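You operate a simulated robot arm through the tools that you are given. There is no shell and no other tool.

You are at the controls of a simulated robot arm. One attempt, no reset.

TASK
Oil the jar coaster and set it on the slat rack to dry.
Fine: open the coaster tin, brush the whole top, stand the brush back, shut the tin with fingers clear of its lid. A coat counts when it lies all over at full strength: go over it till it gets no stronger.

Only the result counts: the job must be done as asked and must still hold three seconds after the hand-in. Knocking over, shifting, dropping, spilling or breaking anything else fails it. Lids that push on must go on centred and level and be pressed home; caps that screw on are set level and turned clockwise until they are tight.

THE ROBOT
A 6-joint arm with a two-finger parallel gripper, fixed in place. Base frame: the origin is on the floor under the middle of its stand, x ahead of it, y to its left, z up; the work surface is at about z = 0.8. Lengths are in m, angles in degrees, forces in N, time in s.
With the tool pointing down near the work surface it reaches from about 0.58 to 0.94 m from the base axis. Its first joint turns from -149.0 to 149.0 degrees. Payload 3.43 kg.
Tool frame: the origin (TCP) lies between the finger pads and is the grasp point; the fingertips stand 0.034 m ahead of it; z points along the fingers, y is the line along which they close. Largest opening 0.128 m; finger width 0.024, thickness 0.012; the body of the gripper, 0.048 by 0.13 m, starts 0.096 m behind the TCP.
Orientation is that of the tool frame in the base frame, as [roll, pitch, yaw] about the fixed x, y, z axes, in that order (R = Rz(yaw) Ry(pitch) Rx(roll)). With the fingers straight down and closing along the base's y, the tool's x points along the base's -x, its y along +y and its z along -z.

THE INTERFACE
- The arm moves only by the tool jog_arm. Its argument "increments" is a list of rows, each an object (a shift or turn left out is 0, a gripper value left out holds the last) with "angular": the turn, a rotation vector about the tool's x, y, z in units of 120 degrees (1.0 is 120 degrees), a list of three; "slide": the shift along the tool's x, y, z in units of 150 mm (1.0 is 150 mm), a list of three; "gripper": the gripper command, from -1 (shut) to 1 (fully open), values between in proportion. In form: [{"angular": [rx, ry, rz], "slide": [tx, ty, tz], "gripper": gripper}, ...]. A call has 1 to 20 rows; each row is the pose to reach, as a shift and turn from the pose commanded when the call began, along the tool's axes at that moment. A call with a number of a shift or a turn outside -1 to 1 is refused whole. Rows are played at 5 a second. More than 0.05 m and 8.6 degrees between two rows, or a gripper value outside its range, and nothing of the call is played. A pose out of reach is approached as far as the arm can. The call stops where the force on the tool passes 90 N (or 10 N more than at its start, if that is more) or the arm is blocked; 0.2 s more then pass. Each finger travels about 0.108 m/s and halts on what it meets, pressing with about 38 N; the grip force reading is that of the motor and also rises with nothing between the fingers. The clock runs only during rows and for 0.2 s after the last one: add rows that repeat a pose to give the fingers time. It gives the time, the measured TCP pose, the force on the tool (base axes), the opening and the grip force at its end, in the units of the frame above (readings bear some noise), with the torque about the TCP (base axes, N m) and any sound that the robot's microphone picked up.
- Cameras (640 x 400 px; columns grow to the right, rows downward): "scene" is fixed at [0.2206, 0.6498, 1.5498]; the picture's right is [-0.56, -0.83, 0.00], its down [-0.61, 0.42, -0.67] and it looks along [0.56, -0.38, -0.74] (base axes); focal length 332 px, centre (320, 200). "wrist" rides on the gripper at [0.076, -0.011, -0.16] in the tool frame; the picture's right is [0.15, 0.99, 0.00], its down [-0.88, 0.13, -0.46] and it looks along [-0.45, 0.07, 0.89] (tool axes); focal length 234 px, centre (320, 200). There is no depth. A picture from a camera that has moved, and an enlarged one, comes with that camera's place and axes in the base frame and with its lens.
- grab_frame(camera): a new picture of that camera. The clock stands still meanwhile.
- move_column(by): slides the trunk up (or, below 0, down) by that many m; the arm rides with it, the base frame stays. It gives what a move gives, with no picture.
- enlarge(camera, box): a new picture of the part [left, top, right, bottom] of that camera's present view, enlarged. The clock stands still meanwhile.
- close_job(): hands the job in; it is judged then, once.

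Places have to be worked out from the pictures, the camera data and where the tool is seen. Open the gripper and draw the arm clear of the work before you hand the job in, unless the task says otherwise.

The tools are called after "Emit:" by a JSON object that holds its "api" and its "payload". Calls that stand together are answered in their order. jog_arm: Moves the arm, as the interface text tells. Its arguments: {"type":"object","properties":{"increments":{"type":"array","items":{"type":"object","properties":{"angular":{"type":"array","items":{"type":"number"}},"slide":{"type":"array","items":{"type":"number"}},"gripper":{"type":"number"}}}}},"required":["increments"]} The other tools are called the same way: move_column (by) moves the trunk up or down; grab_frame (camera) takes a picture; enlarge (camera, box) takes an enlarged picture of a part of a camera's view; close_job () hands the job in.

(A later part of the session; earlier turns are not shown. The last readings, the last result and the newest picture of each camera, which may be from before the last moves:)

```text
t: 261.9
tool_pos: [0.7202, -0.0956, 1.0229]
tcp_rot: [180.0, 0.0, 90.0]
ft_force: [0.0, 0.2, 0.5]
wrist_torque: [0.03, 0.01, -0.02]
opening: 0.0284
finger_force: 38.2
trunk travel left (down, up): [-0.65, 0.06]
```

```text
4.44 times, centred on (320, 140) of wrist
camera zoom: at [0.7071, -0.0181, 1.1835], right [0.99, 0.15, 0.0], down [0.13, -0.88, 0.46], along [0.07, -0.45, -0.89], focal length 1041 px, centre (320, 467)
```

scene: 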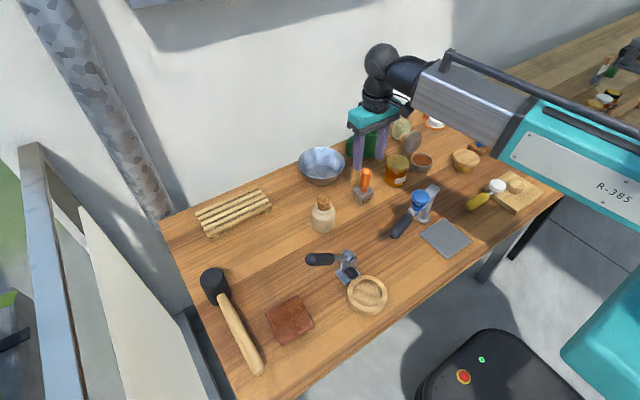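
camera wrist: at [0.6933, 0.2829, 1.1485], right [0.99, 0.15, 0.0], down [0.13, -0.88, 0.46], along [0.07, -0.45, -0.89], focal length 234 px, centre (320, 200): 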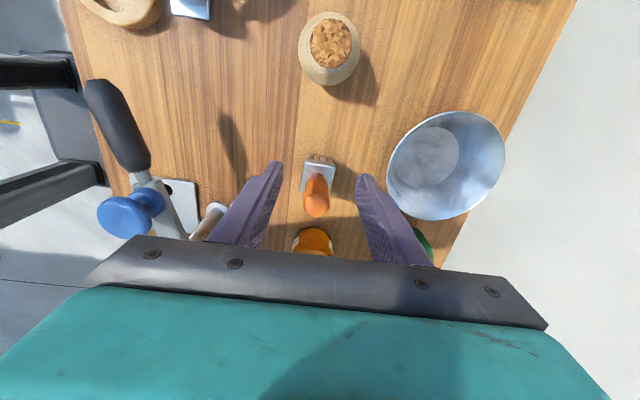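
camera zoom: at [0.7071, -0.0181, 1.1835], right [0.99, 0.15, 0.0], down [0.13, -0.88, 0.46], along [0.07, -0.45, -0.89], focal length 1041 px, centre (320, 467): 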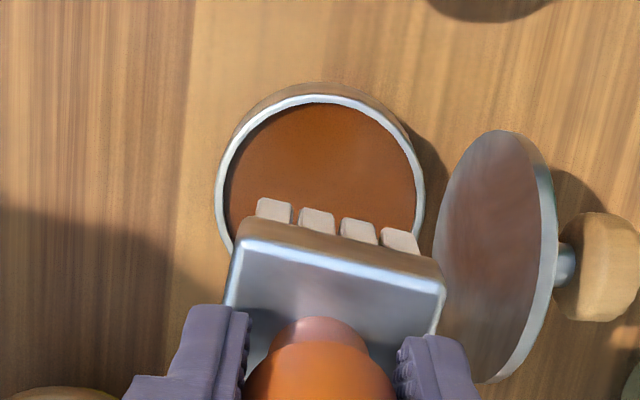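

The brush is reloaded. I carry it to the coaster along x≈0.70→0.62, well away from the clamp lever.

Emit:
{"api": "jog_arm", "payload": {"increments": [{"slide": [0.04, -0.005, 0]}, {"slide": [0.12, -0.02, 0]}, {"slide": [0.24, -0.04, 0]}, {"slide": [0.37, -0.06, 0]}, {"slide": [0.5, -0.083, 0]}, {"slide": [0.63, -0.105, 0]}, {"slide": [0.76, -0.127, 0]}, {"slide": [0.88, -0.147, 0]}, {"slide": [0.96, -0.16, 0]}, {"slide": [1.0, -0.167, 0]}]}}

Emit:
{"api": "jog_arm", "payload": {"increments": [{"slide": [0.04, -0.005, 0]}, {"slide": [0.12, -0.02, 0]}, {"slide": [0.24, -0.04, 0]}, {"slide": [0.37, -0.06, 0]}, {"slide": [0.5, -0.083, 0]}, {"slide": [0.63, -0.105, 0]}, {"slide": [0.76, -0.127, 0]}, {"slide": [0.88, -0.147, 0]}, {"slide": [0.96, -0.16, 0]}, {"slide": [1.0, -0.167, 0]}]}}

Emit:
{"api": "jog_arm", "payload": {"increments": [{"slide": [0.04, -0.005, 0]}, {"slide": [0.12, -0.02, 0.01]}, {"slide": [0.24, -0.04, 0.03]}, {"slide": [0.37, -0.06, 0.05]}, {"slide": [0.5, -0.083, 0.07]}, {"slide": [0.63, -0.105, 0.09]}, {"slide": [0.76, -0.127, 0.11]}, {"slide": [0.88, -0.147, 0.13]}, {"slide": [0.96, -0.16, 0.15]}, {"slide": [1.0, -0.167, 0.15]}]}}

Emit:
{"api": "jog_arm", "payload": {"increments": [{"slide": [0.04, -0.005, 0]}, {"slide": [0.12, -0.02, 0]}, {"slide": [0.24, -0.04, 0]}, {"slide": [0.37, -0.06, 0]}, {"slide": [0.5, -0.083, 0]}, {"slide": [0.63, -0.105, 0]}, {"slide": [0.76, -0.12, 0]}, {"slide": [0.88, -0.13, 0]}, {"slide": [0.96, -0.13, 0]}, {"slide": [1.0, -0.13, 0]}]}}

Emit:
{"api": "grab_frame", "payload": {"camera": "scene"}}

Emit:
{"api": "grab_frame", "payload": {"camera": "wrist"}}

```text
t: 264.1
tool_pos: [0.6942, 0.0552, 1.0236]
tcp_rot: [-179.9, 0.0, 90.0]
ft_force: [-0.5, -0.2, -0.2]
wrist_torque: [0.01, -0.02, 0.03]
opening: 0.0286
finger_force: 38.1
trunk travel left (down, up): [-0.65, 0.06]
```

```text
t: 266.3
tool_pos: [0.6697, 0.2057, 1.0225]
tcp_rot: [180.0, 0.0, 90.0]
ft_force: [-0.8, -0.5, -0.1]
wrist_torque: [-0.02, 0.04, -0.02]
opening: 0.0286
finger_force: 38.3
trunk travel left (down, up): [-0.65, 0.06]
```

```text
t: 268.5
tool_pos: [0.6426, 0.3564, 1.0014]
tcp_rot: [180.0, 0.0, 90.0]
ft_force: [-0.7, -0.6, -0.8]
wrist_torque: [0.01, -0.01, -0.01]
opening: 0.0285
finger_force: 37.9
trunk travel left (down, up): [-0.65, 0.06]
```

```text
t: 270.7
tool_pos: [0.6227, 0.5071, 1.0009]
tcp_rot: [179.9, 0.0, 90.1]
ft_force: [-0.1, -0.1, -0.9]
wrist_torque: [0.03, 0.0, 0.0]
opening: 0.0286
finger_force: 38.1
trunk travel left (down, up): [-0.65, 0.06]
```

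```text
taken
```

scene: 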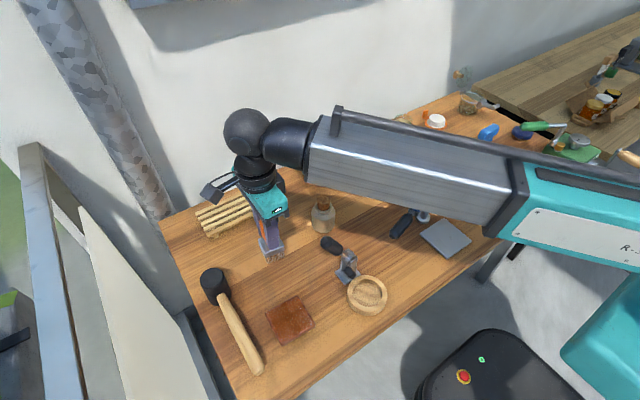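

```text
taken
camera wrist: at [0.6102, 0.583, 1.1607], right [0.99, 0.15, 0.0], down [0.13, -0.88, 0.46], along [0.07, -0.45, -0.89], focal length 234 px, centre (320, 200)
```

wrist: 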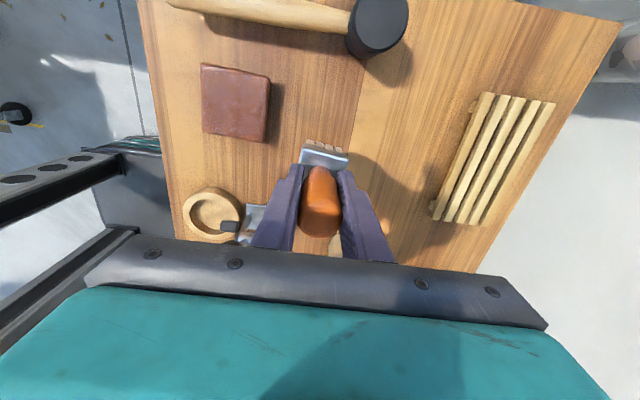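

Emit:
{"api": "enlarge", "payload": {"camera": "wrist", "box": [180, 50, 380, 190]}}

Emit:
{"api": "enlarge", "payload": {"camera": "scene", "box": [230, 200, 310, 280]}}

```text
2.86 times, centred on (280, 120) of wrist
camera zoom: at [0.6102, 0.583, 1.1607], right [0.99, 0.15, 0.0], down [0.13, -0.88, 0.46], along [0.07, -0.45, -0.89], focal length 669 px, centre (434, 429)
```

zoom: 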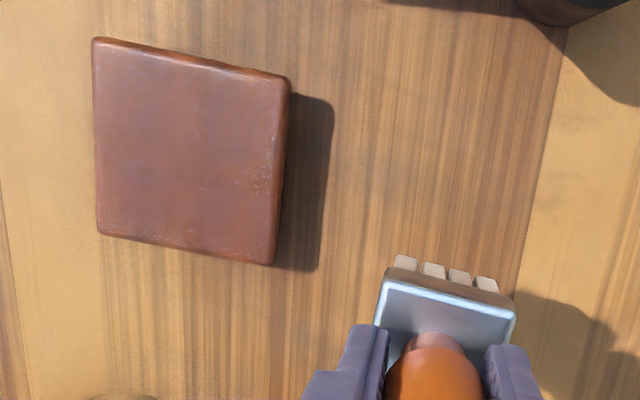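

```text
5.00 times, centred on (270, 240) of scene
camera zoom: at [0.2206, 0.6498, 1.5498], right [-0.56, -0.83, 0.0], down [-0.61, 0.42, -0.67], along [0.56, -0.38, -0.74], focal length 1659 px, centre (570, 0)
```

zoom: 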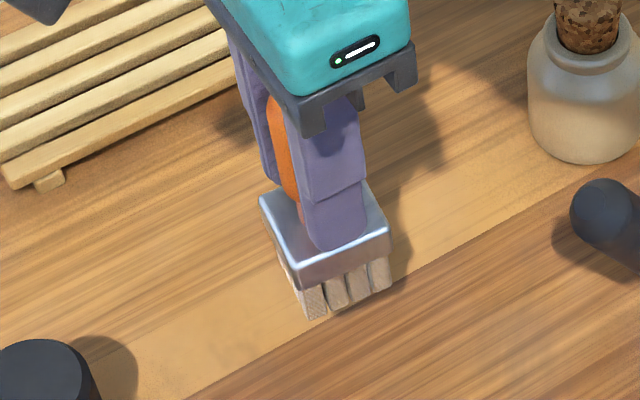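

Near the +x edge I can see small unsaturated speckles, so the extra pass is worthwhile. I move over the coaster's centre (0.504, 0.537) and descend toward it slowly.

Emit:
{"api": "jog_arm", "payload": {"increments": [{"slide": [0.02, -0.03, 0.01]}, {"slide": [0.05, -0.1, 0.04]}, {"slide": [0.09, -0.2, 0.08]}, {"slide": [0.13, -0.32, 0.13]}, {"slide": [0.16, -0.44, 0.19]}, {"slide": [0.19, -0.56, 0.25]}, {"slide": [0.21, -0.67, 0.31]}, {"slide": [0.217, -0.75, 0.36]}, {"slide": [0.217, -0.793, 0.4]}, {"slide": [0.217, -0.793, 0.44]}, {"slide": [0.217, -0.793, 0.47]}, {"slide": [0.217, -0.793, 0.48]}]}}

Emit:
{"api": "enlarge", "payload": {"camera": "wrist", "box": [240, 60, 400, 190]}}

Emit:
{"api": "enlarge", "payload": {"camera": "scene", "box": [250, 260, 340, 350]}}

```text
t: 273.3
tool_pos: [0.5051, 0.5376, 0.9278]
tcp_rot: [180.0, 0.0, 90.0]
ft_force: [0.0, 0.0, -1.0]
wrist_torque: [-0.04, 0.03, 0.0]
opening: 0.0281
finger_force: 38.4
trunk travel left (down, up): [-0.65, 0.06]
```

```text
3.08 times, centred on (320, 125) of wrist
camera zoom: at [0.4925, 0.6146, 1.0886], right [0.99, 0.15, 0.0], down [0.13, -0.88, 0.46], along [0.07, -0.45, -0.89], focal length 720 px, centre (320, 431)
```

zoom: 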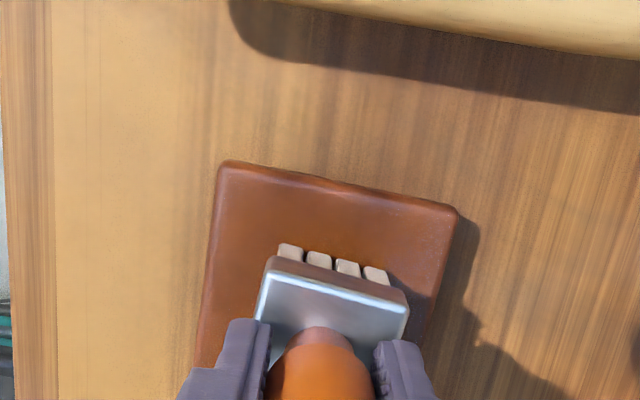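

```text
4.44 times, centred on (295, 305) of scene
camera zoom: at [0.2206, 0.6498, 1.5498], right [-0.56, -0.83, 0.0], down [-0.61, 0.42, -0.67], along [0.56, -0.38, -0.74], focal length 1475 px, centre (431, -267)
```

zoom: 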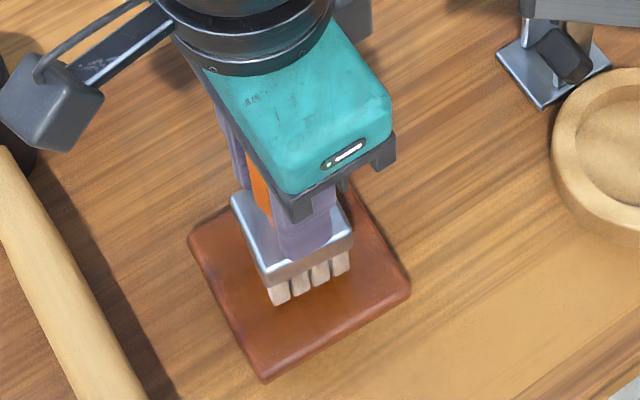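

Emit:
{"api": "jog_arm", "payload": {"increments": [{"slide": [0, 0, 0.01]}, {"slide": [0, 0, 0.02]}, {"slide": [0, 0, 0.03]}, {"slide": [0, 0, 0.04]}, {"slide": [0, 0, 0.04]}]}}

```text
t: 274.5
tool_pos: [0.5053, 0.5387, 0.9231]
tcp_rot: [179.9, 0.0, 89.9]
ft_force: [1.1, -0.9, 6.0]
wrist_torque: [-0.03, -0.02, 0.01]
opening: 0.0285
finger_force: 38.2
trunk travel left (down, up): [-0.65, 0.06]
```

Flat contact at 6 N with no tipping torque — the brush is truly level now. I press about 1 mm more and make a full raster along x from edge to edge (±36 mm).

Emit:
{"api": "jog_arm", "payload": {"increments": [{"slide": [-0.08, -0.08, 0.006]}, {"slide": [-0.16, -0.16, 0.008]}, {"slide": [-0.24, -0.24, 0.008]}, {"slide": [-0.24, -0.16, 0.008]}, {"slide": [-0.24, -0.08, 0.008]}, {"slide": [-0.24, 0, 0.008]}, {"slide": [-0.24, 0.08, 0.008]}, {"slide": [-0.24, 0.16, 0.008]}, {"slide": [-0.24, 0.24, 0.008]}, {"slide": [-0.16, 0.24, 0.008]}, {"slide": [-0.16, 0.16, 0.008]}, {"slide": [-0.16, 0.08, 0.008]}, {"slide": [-0.16, 0, 0.008]}, {"slide": [-0.16, -0.08, 0.008]}, {"slide": [-0.16, -0.16, 0.008]}, {"slide": [-0.16, -0.24, 0.008]}, {"slide": [-0.08, -0.24, 0.008]}, {"slide": [-0.08, -0.16, 0.008]}, {"slide": [-0.08, -0.08, 0.008]}, {"slide": [-0.08, 0, 0.008]}]}}

Emit:
{"api": "enlarge", "payload": {"camera": "scene", "box": [250, 260, 340, 350]}}

Emit:
{"api": "enlarge", "payload": {"camera": "wrist", "box": [240, 60, 400, 190]}}

```text
t: 278.7
tool_pos: [0.5028, 0.5259, 0.9221]
tcp_rot: [-180.0, -0.1, 90.0]
ft_force: [-5.1, -0.2, 9.3]
wrist_torque: [-0.05, 0.35, 0.01]
opening: 0.0286
finger_force: 37.9
trunk travel left (down, up): [-0.65, 0.06]
```

```text
4.44 times, centred on (295, 305) of scene
camera zoom: at [0.2206, 0.6498, 1.5498], right [-0.56, -0.83, 0.0], down [-0.61, 0.42, -0.67], along [0.56, -0.38, -0.74], focal length 1475 px, centre (431, -267)
```

zoom: 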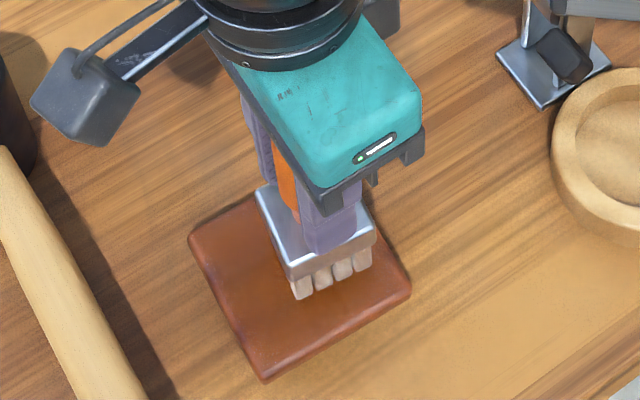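

```text
3.08 times, centred on (320, 125) of wrist
camera zoom: at [0.4907, 0.6028, 1.083], right [0.99, 0.15, 0.0], down [0.13, -0.88, 0.46], along [0.07, -0.45, -0.89], focal length 720 px, centre (320, 431)
```

zoom: 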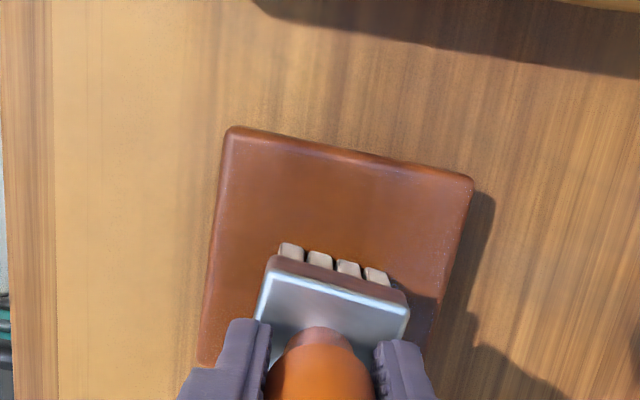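

Contact stays even (~9 N), coaster steady. I continue the raster and then the crosswise lines.

Emit:
{"api": "jog_arm", "payload": {"increments": [{"slide": [0, 0.08, 0.002]}, {"slide": [0, 0.16, 0.002]}, {"slide": [0, 0.24, 0.002]}, {"slide": [0.08, 0.24, 0.002]}, {"slide": [0.08, 0.16, 0.002]}, {"slide": [0.08, 0.08, 0.002]}, {"slide": [0.08, 0, 0.002]}, {"slide": [0.08, -0.08, 0.002]}, {"slide": [0.08, -0.16, 0.002]}, {"slide": [0.08, -0.24, 0.002]}, {"slide": [0.16, -0.24, 0.002]}, {"slide": [0.16, -0.16, 0.002]}, {"slide": [0.16, -0.08, 0.002]}, {"slide": [0.16, 0, 0.002]}, {"slide": [0.16, 0.08, 0.002]}, {"slide": [0.16, 0.16, 0.002]}, {"slide": [0.16, 0.24, 0.002]}, {"slide": [0.24, 0.24, 0.002]}, {"slide": [0.24, 0.16, 0.002]}, {"slide": [0.24, 0.08, 0.002]}]}}

Emit:
{"api": "jog_arm", "payload": {"increments": [{"slide": [0, -0.08, 0]}, {"slide": [0, -0.16, 0]}, {"slide": [0, -0.24, 0]}, {"slide": [0, -0.32, 0]}, {"slide": [0.08, -0.32, 0]}, {"slide": [0.08, -0.24, 0]}, {"slide": [0.08, -0.16, 0]}, {"slide": [0.08, -0.08, 0]}, {"slide": [0.08, 0, 0]}, {"slide": [0.08, 0.08, 0]}, {"slide": [0.08, 0.16, 0]}, {"slide": [0, 0.16, 0]}, {"slide": [-0.08, 0.16, 0]}, {"slide": [-0.16, 0.16, 0]}, {"slide": [-0.24, 0.16, 0]}, {"slide": [-0.32, 0.16, 0]}, {"slide": [-0.4, 0.16, 0]}, {"slide": [-0.4, 0.08, 0]}, {"slide": [-0.32, 0.08, 0]}, {"slide": [-0.24, 0.08, 0]}]}}

Emit:
{"api": "jog_arm", "payload": {"increments": [{"slide": [0.08, 0, 0]}, {"slide": [0.16, 0, 0]}, {"slide": [0.24, 0, 0]}, {"slide": [0.32, 0, 0]}, {"slide": [0.32, -0.08, 0]}, {"slide": [0.24, -0.08, 0]}, {"slide": [0.16, -0.08, 0]}, {"slide": [0.08, -0.08, 0]}, {"slide": [0, -0.08, 0]}, {"slide": [-0.08, -0.08, 0]}, {"slide": [-0.16, -0.08, 0]}, {"slide": [-0.16, -0.16, 0]}, {"slide": [-0.08, -0.16, 0]}, {"slide": [0, -0.16, 0]}, {"slide": [0.08, -0.16, 0]}, {"slide": [0.16, -0.16, 0]}, {"slide": [0.24, -0.16, 0]}, {"slide": [0.32, -0.16, 0]}, {"slide": [0.32, -0.24, 0]}, {"slide": [0.24, -0.24, 0]}]}}

Emit:
{"api": "jog_arm", "payload": {"increments": [{"slide": [-0.08, 0, 0]}, {"slide": [-0.16, 0, 0]}, {"slide": [-0.24, 0, 0]}, {"slide": [-0.32, 0, 0]}, {"slide": [-0.4, 0, 0]}, {"slide": [-0.4, -0.08, 0]}, {"slide": [-0.32, -0.08, 0]}, {"slide": [-0.24, -0.08, 0]}, {"slide": [-0.16, -0.08, 0]}, {"slide": [-0.08, -0.08, 0]}, {"slide": [0, -0.08, 0]}, {"slide": [0.08, -0.08, 0]}, {"slide": [0.08, -0.16, 0]}, {"slide": [0, -0.16, 0]}, {"slide": [-0.08, -0.16, 0]}, {"slide": [-0.16, -0.16, 0]}, {"slide": [-0.24, -0.16, 0]}, {"slide": [-0.32, -0.16, 0]}, {"slide": [-0.4, -0.16, 0]}, {"slide": [-0.32, -0.08, 0]}]}}

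Emit:
{"api": "enlarge", "payload": {"camera": "scene", "box": [250, 260, 340, 350]}}

Emit:
{"api": "enlarge", "payload": {"camera": "wrist", "box": [240, 60, 400, 190]}}

```text
t: 282.9
tool_pos: [0.5192, 0.5611, 0.9219]
tcp_rot: [179.8, -0.2, 89.9]
ft_force: [9.3, 1.1, 20.3]
wrist_torque: [0.13, -0.58, 0.08]
opening: 0.0282
finger_force: 37.7
trunk travel left (down, up): [-0.65, 0.06]
```

```text
t: 287.1
tool_pos: [0.5272, 0.5248, 0.9209]
tcp_rot: [179.9, 0.1, 90.0]
ft_force: [-0.9, -4.9, 8.5]
wrist_torque: [-0.37, 0.09, 0.0]
opening: 0.0281
finger_force: 38.1
trunk travel left (down, up): [-0.65, 0.06]
```

```text
t: 291.3
tool_pos: [0.4922, 0.5613, 0.9229]
tcp_rot: [179.9, 0.0, 90.0]
ft_force: [0.2, -0.2, 3.2]
wrist_torque: [0.07, 0.0, 0.02]
opening: 0.0281
finger_force: 37.6
trunk travel left (down, up): [-0.65, 0.06]
```

```text
t: 295.5
tool_pos: [0.4802, 0.512, 0.9217]
tcp_rot: [179.8, 0.1, 89.9]
ft_force: [-1.8, -2.5, 3.9]
wrist_torque: [-0.17, 0.13, 0.06]
opening: 0.028
finger_force: 38.1
trunk travel left (down, up): [-0.65, 0.06]
```

```text
4.44 times, centred on (295, 305) of scene
camera zoom: at [0.2206, 0.6498, 1.5498], right [-0.56, -0.83, 0.0], down [-0.61, 0.42, -0.67], along [0.56, -0.38, -0.74], focal length 1475 px, centre (431, -267)
```

zoom: 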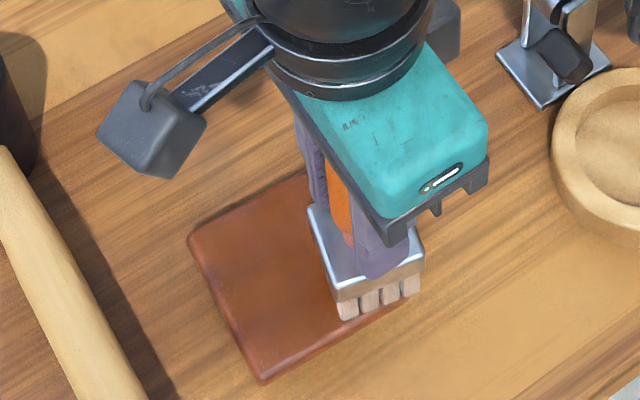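

```text
3.08 times, centred on (320, 125) of wrist
camera zoom: at [0.4678, 0.5893, 1.0819], right [0.99, 0.15, 0.0], down [0.13, -0.88, 0.46], along [0.07, -0.45, -0.89], focal length 720 px, centre (320, 431)
```

zoom: 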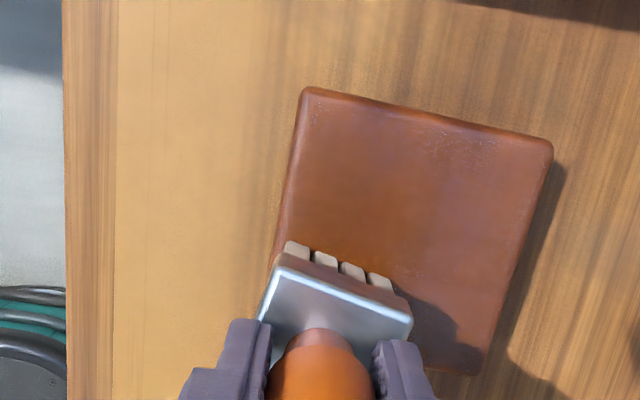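

The coat looks more uniform right to the edges. I lift off and inspect.

Emit:
{"api": "jog_arm", "payload": {"increments": [{"slide": [0, 0, -0.06]}, {"slide": [0, 0, -0.15]}, {"slide": [0, 0.05, -0.26]}, {"slide": [0, 0.15, -0.37]}, {"slide": [0, 0.28, -0.46]}, {"slide": [0, 0.42, -0.5]}, {"slide": [0, 0.56, -0.5]}, {"slide": [0, 0.7, -0.5]}, {"slide": [0, 0.82, -0.5]}, {"slide": [0, 0.9, -0.5]}, {"slide": [0, 0.92, -0.5]}]}}

Emit:
{"api": "enlarge", "payload": {"camera": "scene", "box": [260, 290, 320, 350]}}

Emit:
{"api": "enlarge", "payload": {"camera": "scene", "box": [280, 293, 316, 330]}}

Emit:
{"api": "enlarge", "payload": {"camera": "wrist", "box": [180, 50, 300, 160]}}

Emit:
{"api": "grab_frame", "payload": {"camera": "wrist"}}

```text
t: 297.9
tool_pos: [0.6186, 0.5128, 0.9963]
tcp_rot: [179.9, 0.0, 90.1]
ft_force: [0.7, 0.3, 0.1]
wrist_torque: [-0.02, 0.03, 0.04]
opening: 0.0276
finger_force: 37.5
trunk travel left (down, up): [-0.65, 0.06]
```

```text
6.67 times, centred on (290, 320) of scene
camera zoom: at [0.2206, 0.6498, 1.5498], right [-0.56, -0.83, 0.0], down [-0.61, 0.42, -0.67], along [0.56, -0.38, -0.74], focal length 2212 px, centre (520, -600)
```

zoom: 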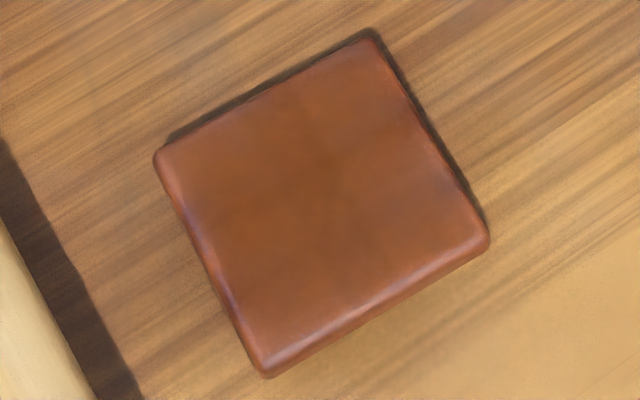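

```text
10.81 times, centred on (298, 312) of scene
camera zoom: at [0.2206, 0.6498, 1.5498], right [-0.56, -0.83, 0.0], down [-0.61, 0.42, -0.67], along [0.56, -0.38, -0.74], focal length 3588 px, centre (558, -1005)
```

zoom: 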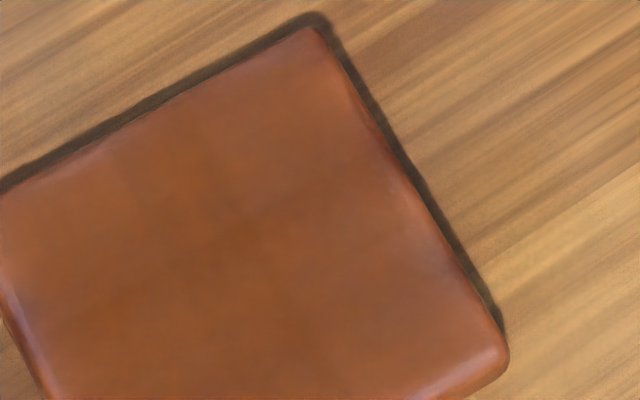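

```text
3.64 times, centred on (240, 105) of wrist
camera zoom: at [0.607, 0.5909, 1.156], right [0.99, 0.15, 0.0], down [0.13, -0.88, 0.46], along [0.07, -0.45, -0.89], focal length 852 px, centre (611, 546)
```

zoom: 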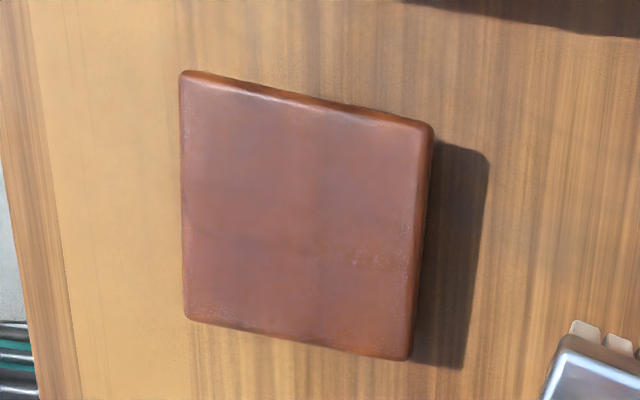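

```text
taken
camera wrist: at [0.607, 0.5909, 1.156], right [0.99, 0.15, 0.0], down [0.13, -0.88, 0.46], along [0.07, -0.45, -0.89], focal length 234 px, centre (320, 200)
```

wrist: 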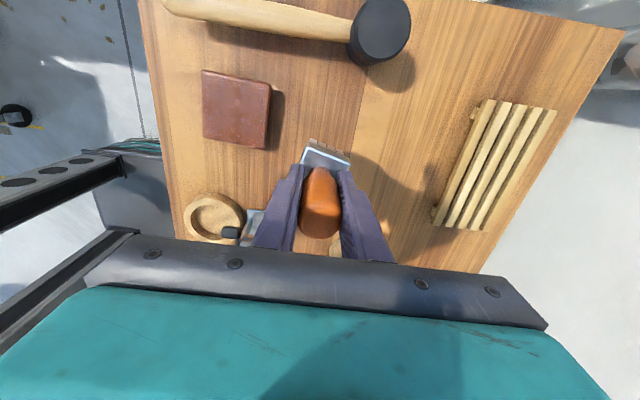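

After a fresh load and a full two-way pass the coat shows no further change — it is at full strength all over. I carry the brush back to its standing place.

Emit:
{"api": "jog_arm", "payload": {"increments": [{"slide": [-0.04, 0.005, 0]}, {"slide": [-0.12, 0.016, 0]}, {"slide": [-0.24, 0.03, 0]}, {"slide": [-0.37, 0.05, 0]}, {"slide": [-0.5, 0.067, 0]}, {"slide": [-0.63, 0.084, 0]}, {"slide": [-0.76, 0.1, 0]}, {"slide": [-0.88, 0.117, 0]}, {"slide": [-0.96, 0.128, 0]}, {"slide": [-1.0, 0.133, 0]}]}}

Emit:
{"api": "jog_arm", "payload": {"increments": [{"slide": [-0.04, 0.008, 0]}, {"slide": [-0.12, 0.024, 0]}, {"slide": [-0.24, 0.05, 0]}, {"slide": [-0.37, 0.075, 0]}, {"slide": [-0.5, 0.1, 0]}, {"slide": [-0.63, 0.126, 0]}, {"slide": [-0.76, 0.15, 0]}, {"slide": [-0.88, 0.176, 0]}, {"slide": [-0.96, 0.192, 0]}, {"slide": [-1.0, 0.2, 0]}]}}

Emit:
{"api": "jog_arm", "payload": {"increments": [{"slide": [-0.02, 0.015, 0]}, {"slide": [-0.07, 0.05, 0]}, {"slide": [-0.14, 0.11, 0]}, {"slide": [-0.21, 0.17, 0]}, {"slide": [-0.28, 0.22, 0]}, {"slide": [-0.32, 0.255, 0]}, {"slide": [-0.337, 0.27, 0]}, {"slide": [-0.337, 0.27, 0]}]}}

Emit:
{"api": "enlarge", "payload": {"camera": "wrist", "box": [260, 90, 380, 200]}}

Emit:
{"api": "enlarge", "payload": {"camera": "scene", "box": [330, 120, 400, 195]}}

```text
t: 300.1
tool_pos: [0.6396, 0.3627, 0.9961]
tcp_rot: [-179.9, -0.1, 90.0]
ft_force: [0.1, 0.3, -1.3]
wrist_torque: [0.0, 0.01, 0.0]
opening: 0.0279
finger_force: 37.9
trunk travel left (down, up): [-0.65, 0.06]
```

```text
t: 302.3
tool_pos: [0.6695, 0.2133, 0.9959]
tcp_rot: [-180.0, 0.0, 90.1]
ft_force: [0.0, -0.6, -0.3]
wrist_torque: [-0.01, 0.03, -0.01]
opening: 0.0276
finger_force: 38.1
trunk travel left (down, up): [-0.65, 0.06]
```

```text
t: 304.1
tool_pos: [0.7068, 0.1632, 0.9967]
tcp_rot: [180.0, 0.0, 90.1]
ft_force: [-0.1, 0.3, -0.8]
wrist_torque: [0.0, -0.01, 0.01]
opening: 0.0273
finger_force: 38.7
trunk travel left (down, up): [-0.65, 0.06]
```

```text
3.64 times, centred on (320, 145) of wrist
camera zoom: at [0.6963, 0.2405, 1.1554], right [0.99, 0.15, 0.0], down [0.13, -0.88, 0.46], along [0.07, -0.45, -0.89], focal length 852 px, centre (320, 400)
```

zoom: 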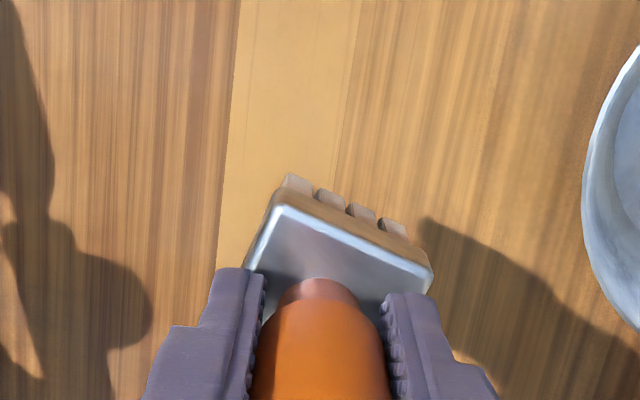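

```text
5.33 times, centred on (365, 158) of scene
camera zoom: at [0.2206, 0.6498, 1.5498], right [-0.56, -0.83, 0.0], down [-0.61, 0.42, -0.67], along [0.56, -0.38, -0.74], focal length 1770 px, centre (80, 427)
```

zoom: 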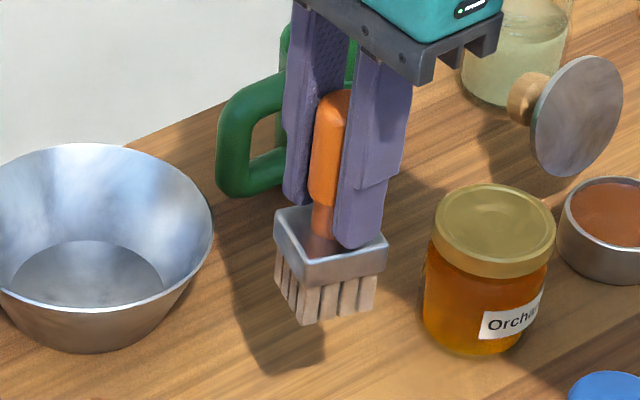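

The brush turned ~16° in the grip again; I square it with a tool rotation before setting it down.

Emit:
{"api": "jog_arm", "payload": {"increments": [{"angular": [0, 0, -0.02]}, {"angular": [0, 0, -0.05]}, {"angular": [0, 0, -0.085]}, {"angular": [0, 0, -0.115]}, {"angular": [0, 0, -0.133]}, {"angular": [0, 0, -0.133]}]}}

Emit:
{"api": "enlarge", "payload": {"camera": "wrist", "box": [260, 90, 380, 200]}}

Emit:
{"api": "enlarge", "payload": {"camera": "scene", "box": [345, 145, 385, 190]}}

```text
t: 305.5
tool_pos: [0.7087, 0.1633, 0.9975]
tcp_rot: [180.0, 0.0, 106.0]
ft_force: [0.0, -0.6, -0.5]
wrist_torque: [-0.04, 0.0, -0.02]
opening: 0.0275
finger_force: 37.5
trunk travel left (down, up): [-0.65, 0.06]
```

```text
3.64 times, centred on (320, 145) of wrist
camera zoom: at [0.6763, 0.2344, 1.157], right [0.91, 0.41, 0.0], down [0.37, -0.81, 0.46], along [0.19, -0.42, -0.89], focal length 852 px, centre (320, 400)
```

zoom: 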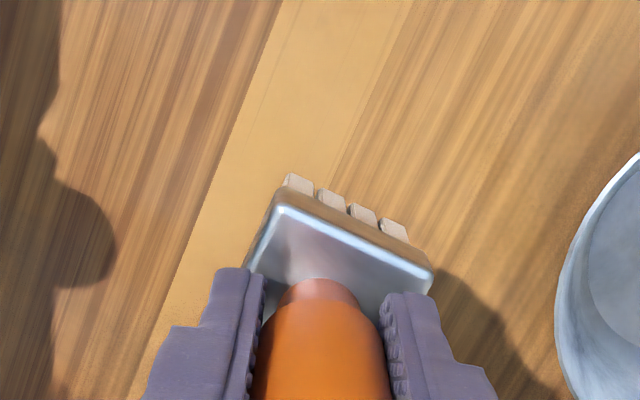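

```text
8.89 times, centred on (365, 168) of scene
camera zoom: at [0.2206, 0.6498, 1.5498], right [-0.56, -0.83, 0.0], down [-0.61, 0.42, -0.67], along [0.56, -0.38, -0.74], focal length 2950 px, centre (-80, 489)
```

zoom: 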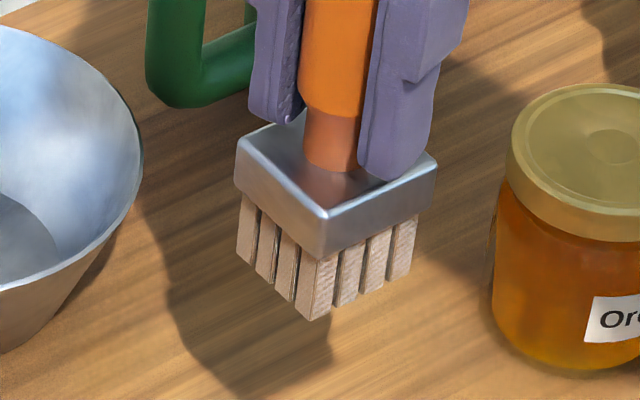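

It also leans ~3.5° (bristle end toward −y). I correct that tilt, lower to just above the table, and then compare positions with the first picture.

Emit:
{"api": "jog_arm", "payload": {"increments": [{"slide": [0, 0, 0.04], "angular": [-0.003, 0.01, 0]}, {"slide": [0, 0, 0.11], "angular": [-0.006, 0.02, 0]}, {"slide": [0, 0, 0.2], "angular": [-0.008, 0.028, 0]}, {"slide": [0, 0, 0.3], "angular": [-0.008, 0.028, 0]}, {"slide": [0, 0, 0.4], "angular": [-0.008, 0.028, 0]}, {"slide": [0, 0, 0.5], "angular": [-0.008, 0.028, 0]}, {"slide": [0, 0, 0.58], "angular": [-0.008, 0.028, 0]}, {"slide": [0, 0, 0.63], "angular": [-0.008, 0.028, 0]}, {"slide": [0, 0, 0.65], "angular": [-0.008, 0.028, 0]}, {"slide": [0, 0, 0.65], "angular": [-0.008, 0.028, 0]}]}}

Emit:
{"api": "enlarge", "payload": {"camera": "scene", "box": [330, 155, 394, 210]}}

```text
t: 307.7
tool_pos: [0.7084, 0.163, 0.8978]
tcp_rot: [179.0, -3.2, 106.0]
ft_force: [-0.5, -0.4, -0.8]
wrist_torque: [0.02, 0.01, 0.01]
opening: 0.0272
finger_force: 38.0
trunk travel left (down, up): [-0.65, 0.06]
```

```text
7.27 times, centred on (362, 182) of scene
camera zoom: at [0.2206, 0.6498, 1.5498], right [-0.56, -0.83, 0.0], down [-0.61, 0.42, -0.67], along [0.56, -0.38, -0.74], focal length 2414 px, centre (14, 327)
```

zoom: 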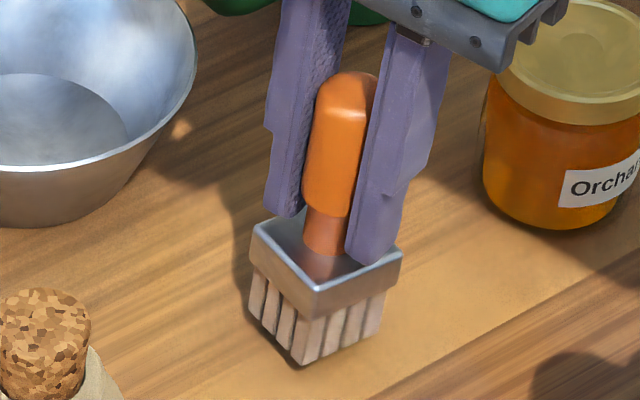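

Emit:
{"api": "jog_arm", "payload": {"increments": [{"slide": [-0.009, -0.011, 0]}, {"slide": [-0.018, -0.0218, 0]}, {"slide": [-0.019, -0.022, 0.02]}, {"slide": [-0.0203, -0.0225, 0.04]}, {"slide": [-0.0205, -0.0226, 0.045]}, {"slide": [-0.0205, -0.0226, 0.045]}]}}

Emit:
{"api": "enlarge", "payload": {"camera": "scene", "box": [330, 155, 394, 210]}}

```text
t: 309.1
tool_pos: [0.7075, 0.1586, 0.8913]
tcp_rot: [179.0, -3.4, 106.0]
ft_force: [0.6, -1.2, -0.9]
wrist_torque: [-0.01, 0.03, 0.03]
opening: 0.0272
finger_force: 38.1
trunk travel left (down, up): [-0.65, 0.06]
```

```text
7.27 times, centred on (362, 182) of scene
camera zoom: at [0.2206, 0.6498, 1.5498], right [-0.56, -0.83, 0.0], down [-0.61, 0.42, -0.67], along [0.56, -0.38, -0.74], focal length 2414 px, centre (14, 327)
```

zoom: 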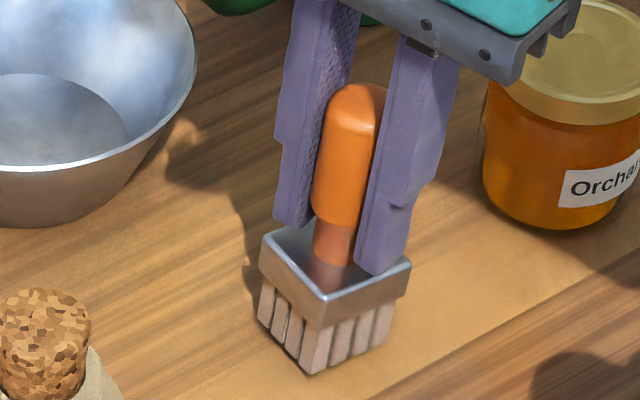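

Emit:
{"api": "jog_arm", "payload": {"increments": [{"slide": [-0.0004, -0.0001, 0.007]}, {"slide": [-0.0008, -0.0002, 0.014]}, {"slide": [-0.0012, -0.0003, 0.02]}, {"slide": [-0.0012, -0.0003, 0.02]}]}}

Emit:
{"api": "jog_arm", "payload": {"increments": [{"slide": [-0.0004, -0.0001, 0.007]}, {"slide": [-0.0008, -0.0002, 0.014]}, {"slide": [-0.0008, -0.0002, 0.014]}]}}

Emit:
{"api": "enlarge", "payload": {"camera": "scene", "box": [330, 155, 394, 210]}}

```text
t: 310.1
tool_pos: [0.7067, 0.1589, 0.8887]
tcp_rot: [179.1, -3.3, 106.0]
ft_force: [0.3, -0.9, 0.4]
wrist_torque: [0.0, 0.01, 0.01]
opening: 0.0273
finger_force: 37.8
trunk travel left (down, up): [-0.65, 0.06]
```

```text
t: 310.9
tool_pos: [0.7064, 0.1588, 0.8881]
tcp_rot: [178.8, -3.3, 105.9]
ft_force: [0.9, -1.7, 22.5]
wrist_torque: [-0.56, -0.13, 0.09]
opening: 0.0271
finger_force: 38.0
trunk travel left (down, up): [-0.65, 0.06]
```

```text
7.27 times, centred on (362, 182) of scene
camera zoom: at [0.2206, 0.6498, 1.5498], right [-0.56, -0.83, 0.0], down [-0.61, 0.42, -0.67], along [0.56, -0.38, -0.74], focal length 2414 px, centre (14, 327)
```

zoom: 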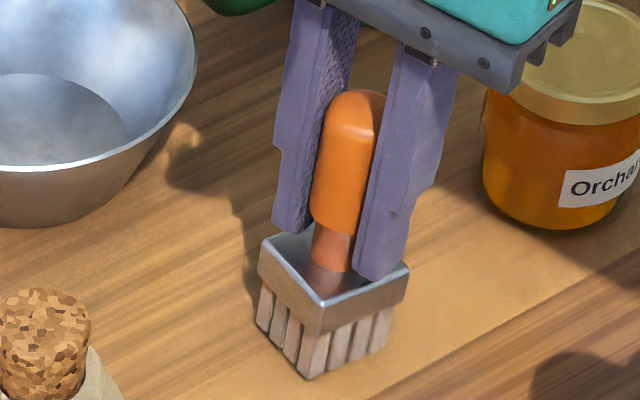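

The −y edge touches first, so my tilt correction overshot. I lift 3 mm, undo it (compensating position) and set down again.

Emit:
{"api": "jog_arm", "payload": {"increments": [{"slide": [0.001, 0, -0.025]}, {"slide": [0.016, 0.0046, -0.025], "angular": [0.004, -0.014, 0]}, {"slide": [0.032, 0.0092, -0.024], "angular": [0.008, -0.028, 0]}, {"slide": [0.032, 0.0092, -0.024], "angular": [0.008, -0.028, 0]}, {"slide": [0.031, 0.009, -0.01], "angular": [0.008, -0.028, 0]}, {"slide": [0.031, 0.009, 0.0], "angular": [0.008, -0.028, 0]}, {"slide": [0.031, 0.009, 0.0], "angular": [0.008, -0.028, 0]}]}}

Emit:
{"api": "enlarge", "payload": {"camera": "scene", "box": [330, 155, 394, 210]}}

```text
t: 312.5
tool_pos: [0.7076, 0.1637, 0.8887]
tcp_rot: [180.0, 0.0, 106.0]
ft_force: [1.0, -0.4, 0.2]
wrist_torque: [-0.02, 0.07, -0.02]
opening: 0.0268
finger_force: 37.8
trunk travel left (down, up): [-0.65, 0.06]
```

```text
7.27 times, centred on (362, 182) of scene
camera zoom: at [0.2206, 0.6498, 1.5498], right [-0.56, -0.83, 0.0], down [-0.61, 0.42, -0.67], along [0.56, -0.38, -0.74], focal length 2414 px, centre (14, 327)
```

zoom: 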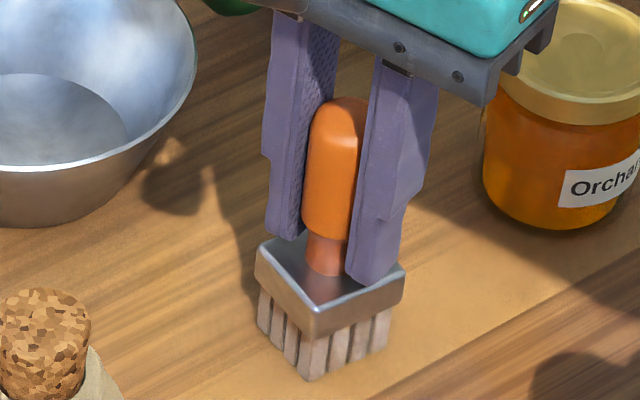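

Emit:
{"api": "jog_arm", "payload": {"increments": [{"slide": [0, 0, 0.006]}, {"slide": [0, 0, 0.012]}, {"slide": [0, 0, 0.012]}]}}

```text
t: 313.3
tool_pos: [0.7063, 0.1643, 0.8873]
tcp_rot: [179.9, 0.2, 105.9]
ft_force: [0.4, -1.4, 20.9]
wrist_torque: [-0.02, 0.18, 0.09]
opening: 0.0271
finger_force: 38.0
trunk travel left (down, up): [-0.65, 0.06]
```

Flat contact now. I ease the pressure and release the brush.

Emit:
{"api": "jog_arm", "payload": {"increments": [{"slide": [0, 0, -0.01], "gripper": -1}, {"slide": [0, 0, -0.014], "gripper": -1}, {"slide": [0, 0, -0.014], "gripper": -0.6}, {"slide": [0, 0, -0.014], "gripper": -0.3}, {"slide": [0, 0, -0.014], "gripper": -0.05}, {"slide": [0, 0, -0.014], "gripper": 0.0}, {"slide": [0, 0, -0.014], "gripper": 0.0}]}}

Emit:
{"api": "jog_arm", "payload": {"increments": [{"slide": [0, 0, -0.03]}, {"slide": [0, 0, -0.09]}, {"slide": [0, 0, -0.18]}, {"slide": [0, 0, -0.29]}, {"slide": [0, 0, -0.4]}, {"slide": [0, 0, -0.51]}, {"slide": [0, 0, -0.6]}, {"slide": [0, 0, -0.66]}, {"slide": [0, 0, -0.68]}]}}

Emit:
{"api": "enlarge", "payload": {"camera": "scene", "box": [330, 155, 394, 210]}}

Emit:
{"api": "grab_frame", "payload": {"camera": "scene"}}

```text
t: 314.9
tool_pos: [0.7067, 0.1629, 0.8879]
tcp_rot: [-180.0, -0.1, 106.0]
ft_force: [0.7, 0.0, -0.6]
wrist_torque: [-0.05, 0.01, 0.03]
opening: 0.0641
finger_force: 0.0
trunk travel left (down, up): [-0.65, 0.06]
```

```text
t: 316.9
tool_pos: [0.7047, 0.164, 0.9899]
tcp_rot: [179.9, 0.0, 106.0]
ft_force: [-0.2, -0.1, 0.6]
wrist_torque: [0.01, 0.03, 0.02]
opening: 0.064
finger_force: 0.1
trunk travel left (down, up): [-0.65, 0.06]
```

```text
7.27 times, centred on (362, 182) of scene
camera zoom: at [0.2206, 0.6498, 1.5498], right [-0.56, -0.83, 0.0], down [-0.61, 0.42, -0.67], along [0.56, -0.38, -0.74], focal length 2414 px, centre (14, 327)
```

zoom: 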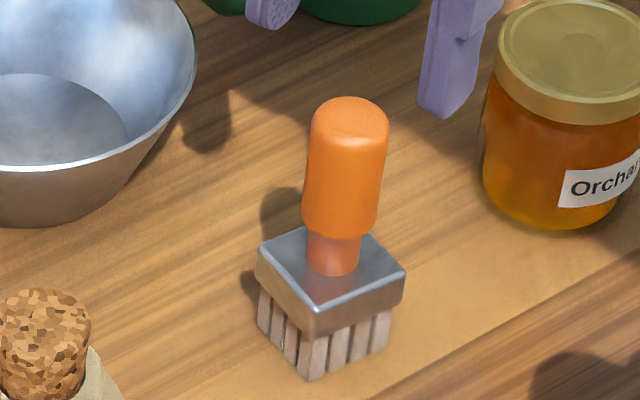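

```text
taken
```

scene: 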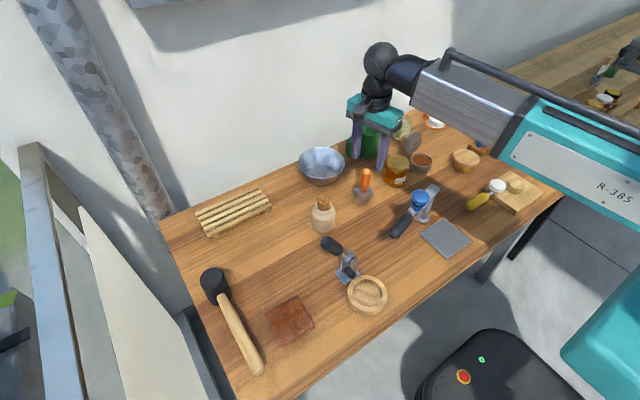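

The brush stands in its place, and everything else matches the first picture. Now to shut the tin: I turn the gripper to yaw 180, close the fingers and go to the far (+x) side of the raised lid, between mug and candle.

Emit:
{"api": "jog_arm", "payload": {"increments": [{"slide": [0, 0, -0.02], "angular": [0, 0, -0.02], "gripper": -0.3}, {"slide": [0, 0, -0.03], "angular": [0, 0, -0.06], "gripper": -0.6}, {"slide": [0, 0, -0.04], "angular": [0, 0, -0.11], "gripper": -1}, {"slide": [0, 0, -0.04], "angular": [0, 0, -0.16]}, {"slide": [0, 0, -0.04], "angular": [0, 0, -0.21]}, {"slide": [0, 0, -0.04], "angular": [0, 0, -0.26]}, {"slide": [0, 0, -0.04], "angular": [0, 0, -0.31]}, {"slide": [0, 0, -0.04], "angular": [0, 0, -0.36]}, {"slide": [0, 0, -0.04], "angular": [0, 0, -0.41]}, {"slide": [0, 0, -0.04], "angular": [0, 0, -0.46]}, {"slide": [0, 0, -0.04], "angular": [0, 0, -0.51]}, {"slide": [0, 0, -0.04], "angular": [0, 0, -0.56]}, {"slide": [0, 0, -0.04], "angular": [0, 0, -0.6]}, {"slide": [0, 0, -0.04], "angular": [0, 0, -0.617]}, {"slide": [0, 0, -0.04], "angular": [0, 0, -0.617]}]}}

Emit:
{"api": "jog_arm", "payload": {"increments": [{"slide": [-0.02, -0.04, 0]}, {"slide": [-0.07, -0.12, 0]}, {"slide": [-0.14, -0.24, 0]}, {"slide": [-0.22, -0.37, 0]}, {"slide": [-0.3, -0.5, 0]}, {"slide": [-0.38, -0.63, 0]}, {"slide": [-0.46, -0.76, 0]}, {"slide": [-0.53, -0.88, 0]}, {"slide": [-0.58, -0.96, 0]}, {"slide": [-0.6, -1.0, 0]}]}}

Emit:
{"api": "grab_frame", "payload": {"camera": "wrist"}}

```text
t: 320.1
tool_pos: [0.7066, 0.1643, 0.9948]
tcp_rot: [180.0, -0.1, -179.9]
ft_force: [0.9, 0.0, 0.8]
wrist_torque: [-0.01, 0.0, 0.02]
opening: 0.0001
finger_force: 33.3
trunk travel left (down, up): [-0.65, 0.06]
```

```text
t: 322.3
tool_pos: [0.7958, 0.0143, 0.994]
tcp_rot: [-180.0, 0.1, -179.9]
ft_force: [0.2, 0.2, -0.3]
wrist_torque: [0.0, -0.01, 0.01]
opening: 0.0
finger_force: 33.3
trunk travel left (down, up): [-0.65, 0.06]
```

```text
taken
camera wrist: at [0.7194, 0.0044, 1.1552], right [-0.15, 0.99, 0.0], down [0.88, 0.13, 0.46], along [0.45, 0.07, -0.89], focal length 234 px, centre (320, 200)
```

wrist: 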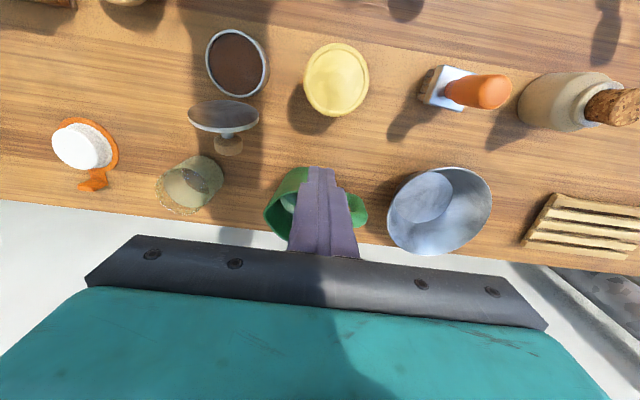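

Knob is near (0.806, −0.097), candle edge y≈−0.123 and mug edge y≈−0.042; the slot at y≈−0.088, x≈0.845 is free. I go there and come down behind the knob.

Emit:
{"api": "jog_arm", "payload": {"increments": [{"slide": [-0.02, -0.04, 0]}, {"slide": [-0.06, -0.12, 0]}, {"slide": [-0.12, -0.24, 0]}, {"slide": [-0.18, -0.37, 0]}, {"slide": [-0.24, -0.5, 0]}, {"slide": [-0.29, -0.6, 0]}, {"slide": [-0.32, -0.66, 0]}, {"slide": [-0.327, -0.682, 0]}, {"slide": [-0.327, -0.682, 0]}]}}

Emit:
{"api": "enlarge", "payload": {"camera": "wrist", "box": [220, 80, 420, 220]}}

Emit:
{"api": "enlarge", "payload": {"camera": "scene", "box": [370, 80, 450, 170]}}

```text
t: 324.3
tool_pos: [0.846, -0.0886, 0.9955]
tcp_rot: [180.0, 0.0, -180.0]
ft_force: [-0.3, -0.9, -0.1]
wrist_torque: [0.0, -0.02, 0.0]
opening: 0.0
finger_force: 33.0
trunk travel left (down, up): [-0.65, 0.06]
```

```text
2.86 times, centred on (320, 150) of wrist
camera zoom: at [0.7699, -0.0982, 1.1559], right [-0.15, 0.99, 0.0], down [0.88, 0.13, 0.46], along [0.45, 0.07, -0.89], focal length 669 px, centre (320, 343)
```

zoom: 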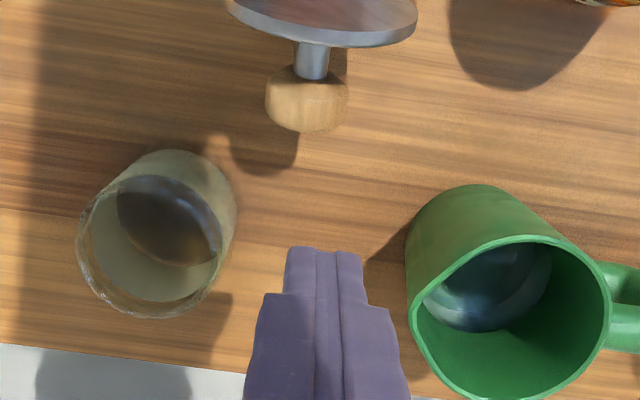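

```text
4.44 times, centred on (410, 125) of scene
camera zoom: at [0.2206, 0.6498, 1.5498], right [-0.56, -0.83, 0.0], down [-0.61, 0.42, -0.67], along [0.56, -0.38, -0.74], focal length 1475 px, centre (-80, 533)
```

zoom: 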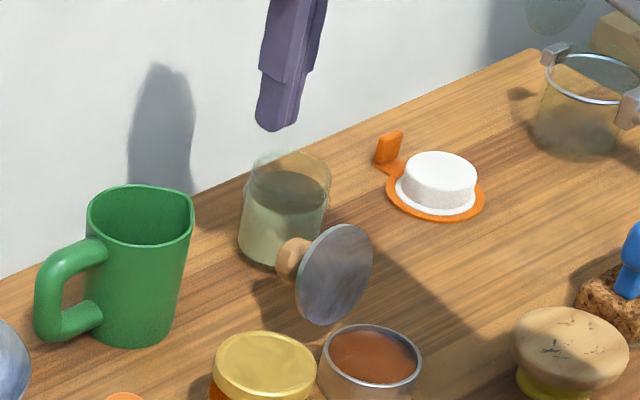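

Clear on both sides. I descend behind the knob to TCP z≈0.892.

Emit:
{"api": "jog_arm", "payload": {"increments": [{"slide": [0, 0, 0.03]}, {"slide": [0, 0, 0.1]}, {"slide": [0, 0, 0.2]}, {"slide": [0, 0, 0.3]}, {"slide": [0, 0, 0.4]}, {"slide": [0, 0, 0.5]}, {"slide": [0, 0, 0.59]}, {"slide": [0, 0, 0.65]}, {"slide": [0, 0, 0.68]}, {"slide": [0, 0, 0.69]}]}}

Emit:
{"api": "enlarge", "payload": {"camera": "scene", "box": [370, 80, 450, 170]}}

Emit:
{"api": "enlarge", "payload": {"camera": "wrist", "box": [220, 80, 420, 220]}}

```text
t: 326.5
tool_pos: [0.848, -0.0879, 0.8921]
tcp_rot: [-180.0, 0.0, -180.0]
ft_force: [-1.0, -0.6, -0.3]
wrist_torque: [0.02, -0.01, -0.02]
opening: 0.0
finger_force: 32.6
trunk travel left (down, up): [-0.65, 0.06]
```

```text
4.44 times, centred on (410, 125) of scene
camera zoom: at [0.2206, 0.6498, 1.5498], right [-0.56, -0.83, 0.0], down [-0.61, 0.42, -0.67], along [0.56, -0.38, -0.74], focal length 1475 px, centre (-80, 533)
```

zoom: 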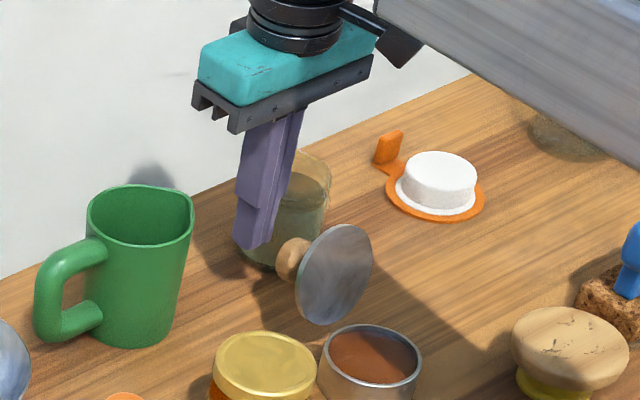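

```text
2.86 times, centred on (320, 150) of wrist
camera zoom: at [0.77, -0.0981, 1.0524], right [-0.15, 0.99, 0.0], down [0.88, 0.13, 0.46], along [0.45, 0.07, -0.89], focal length 669 px, centre (320, 343)
```

zoom: 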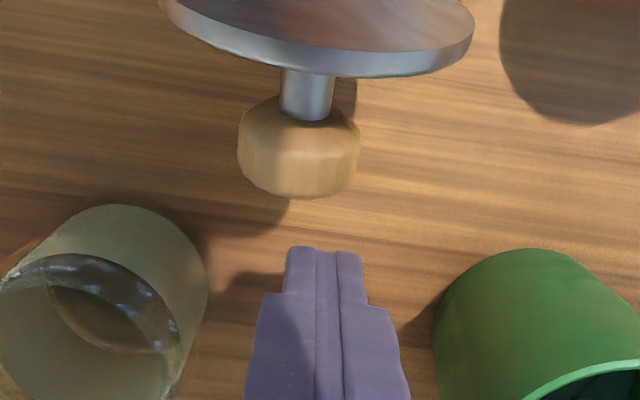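

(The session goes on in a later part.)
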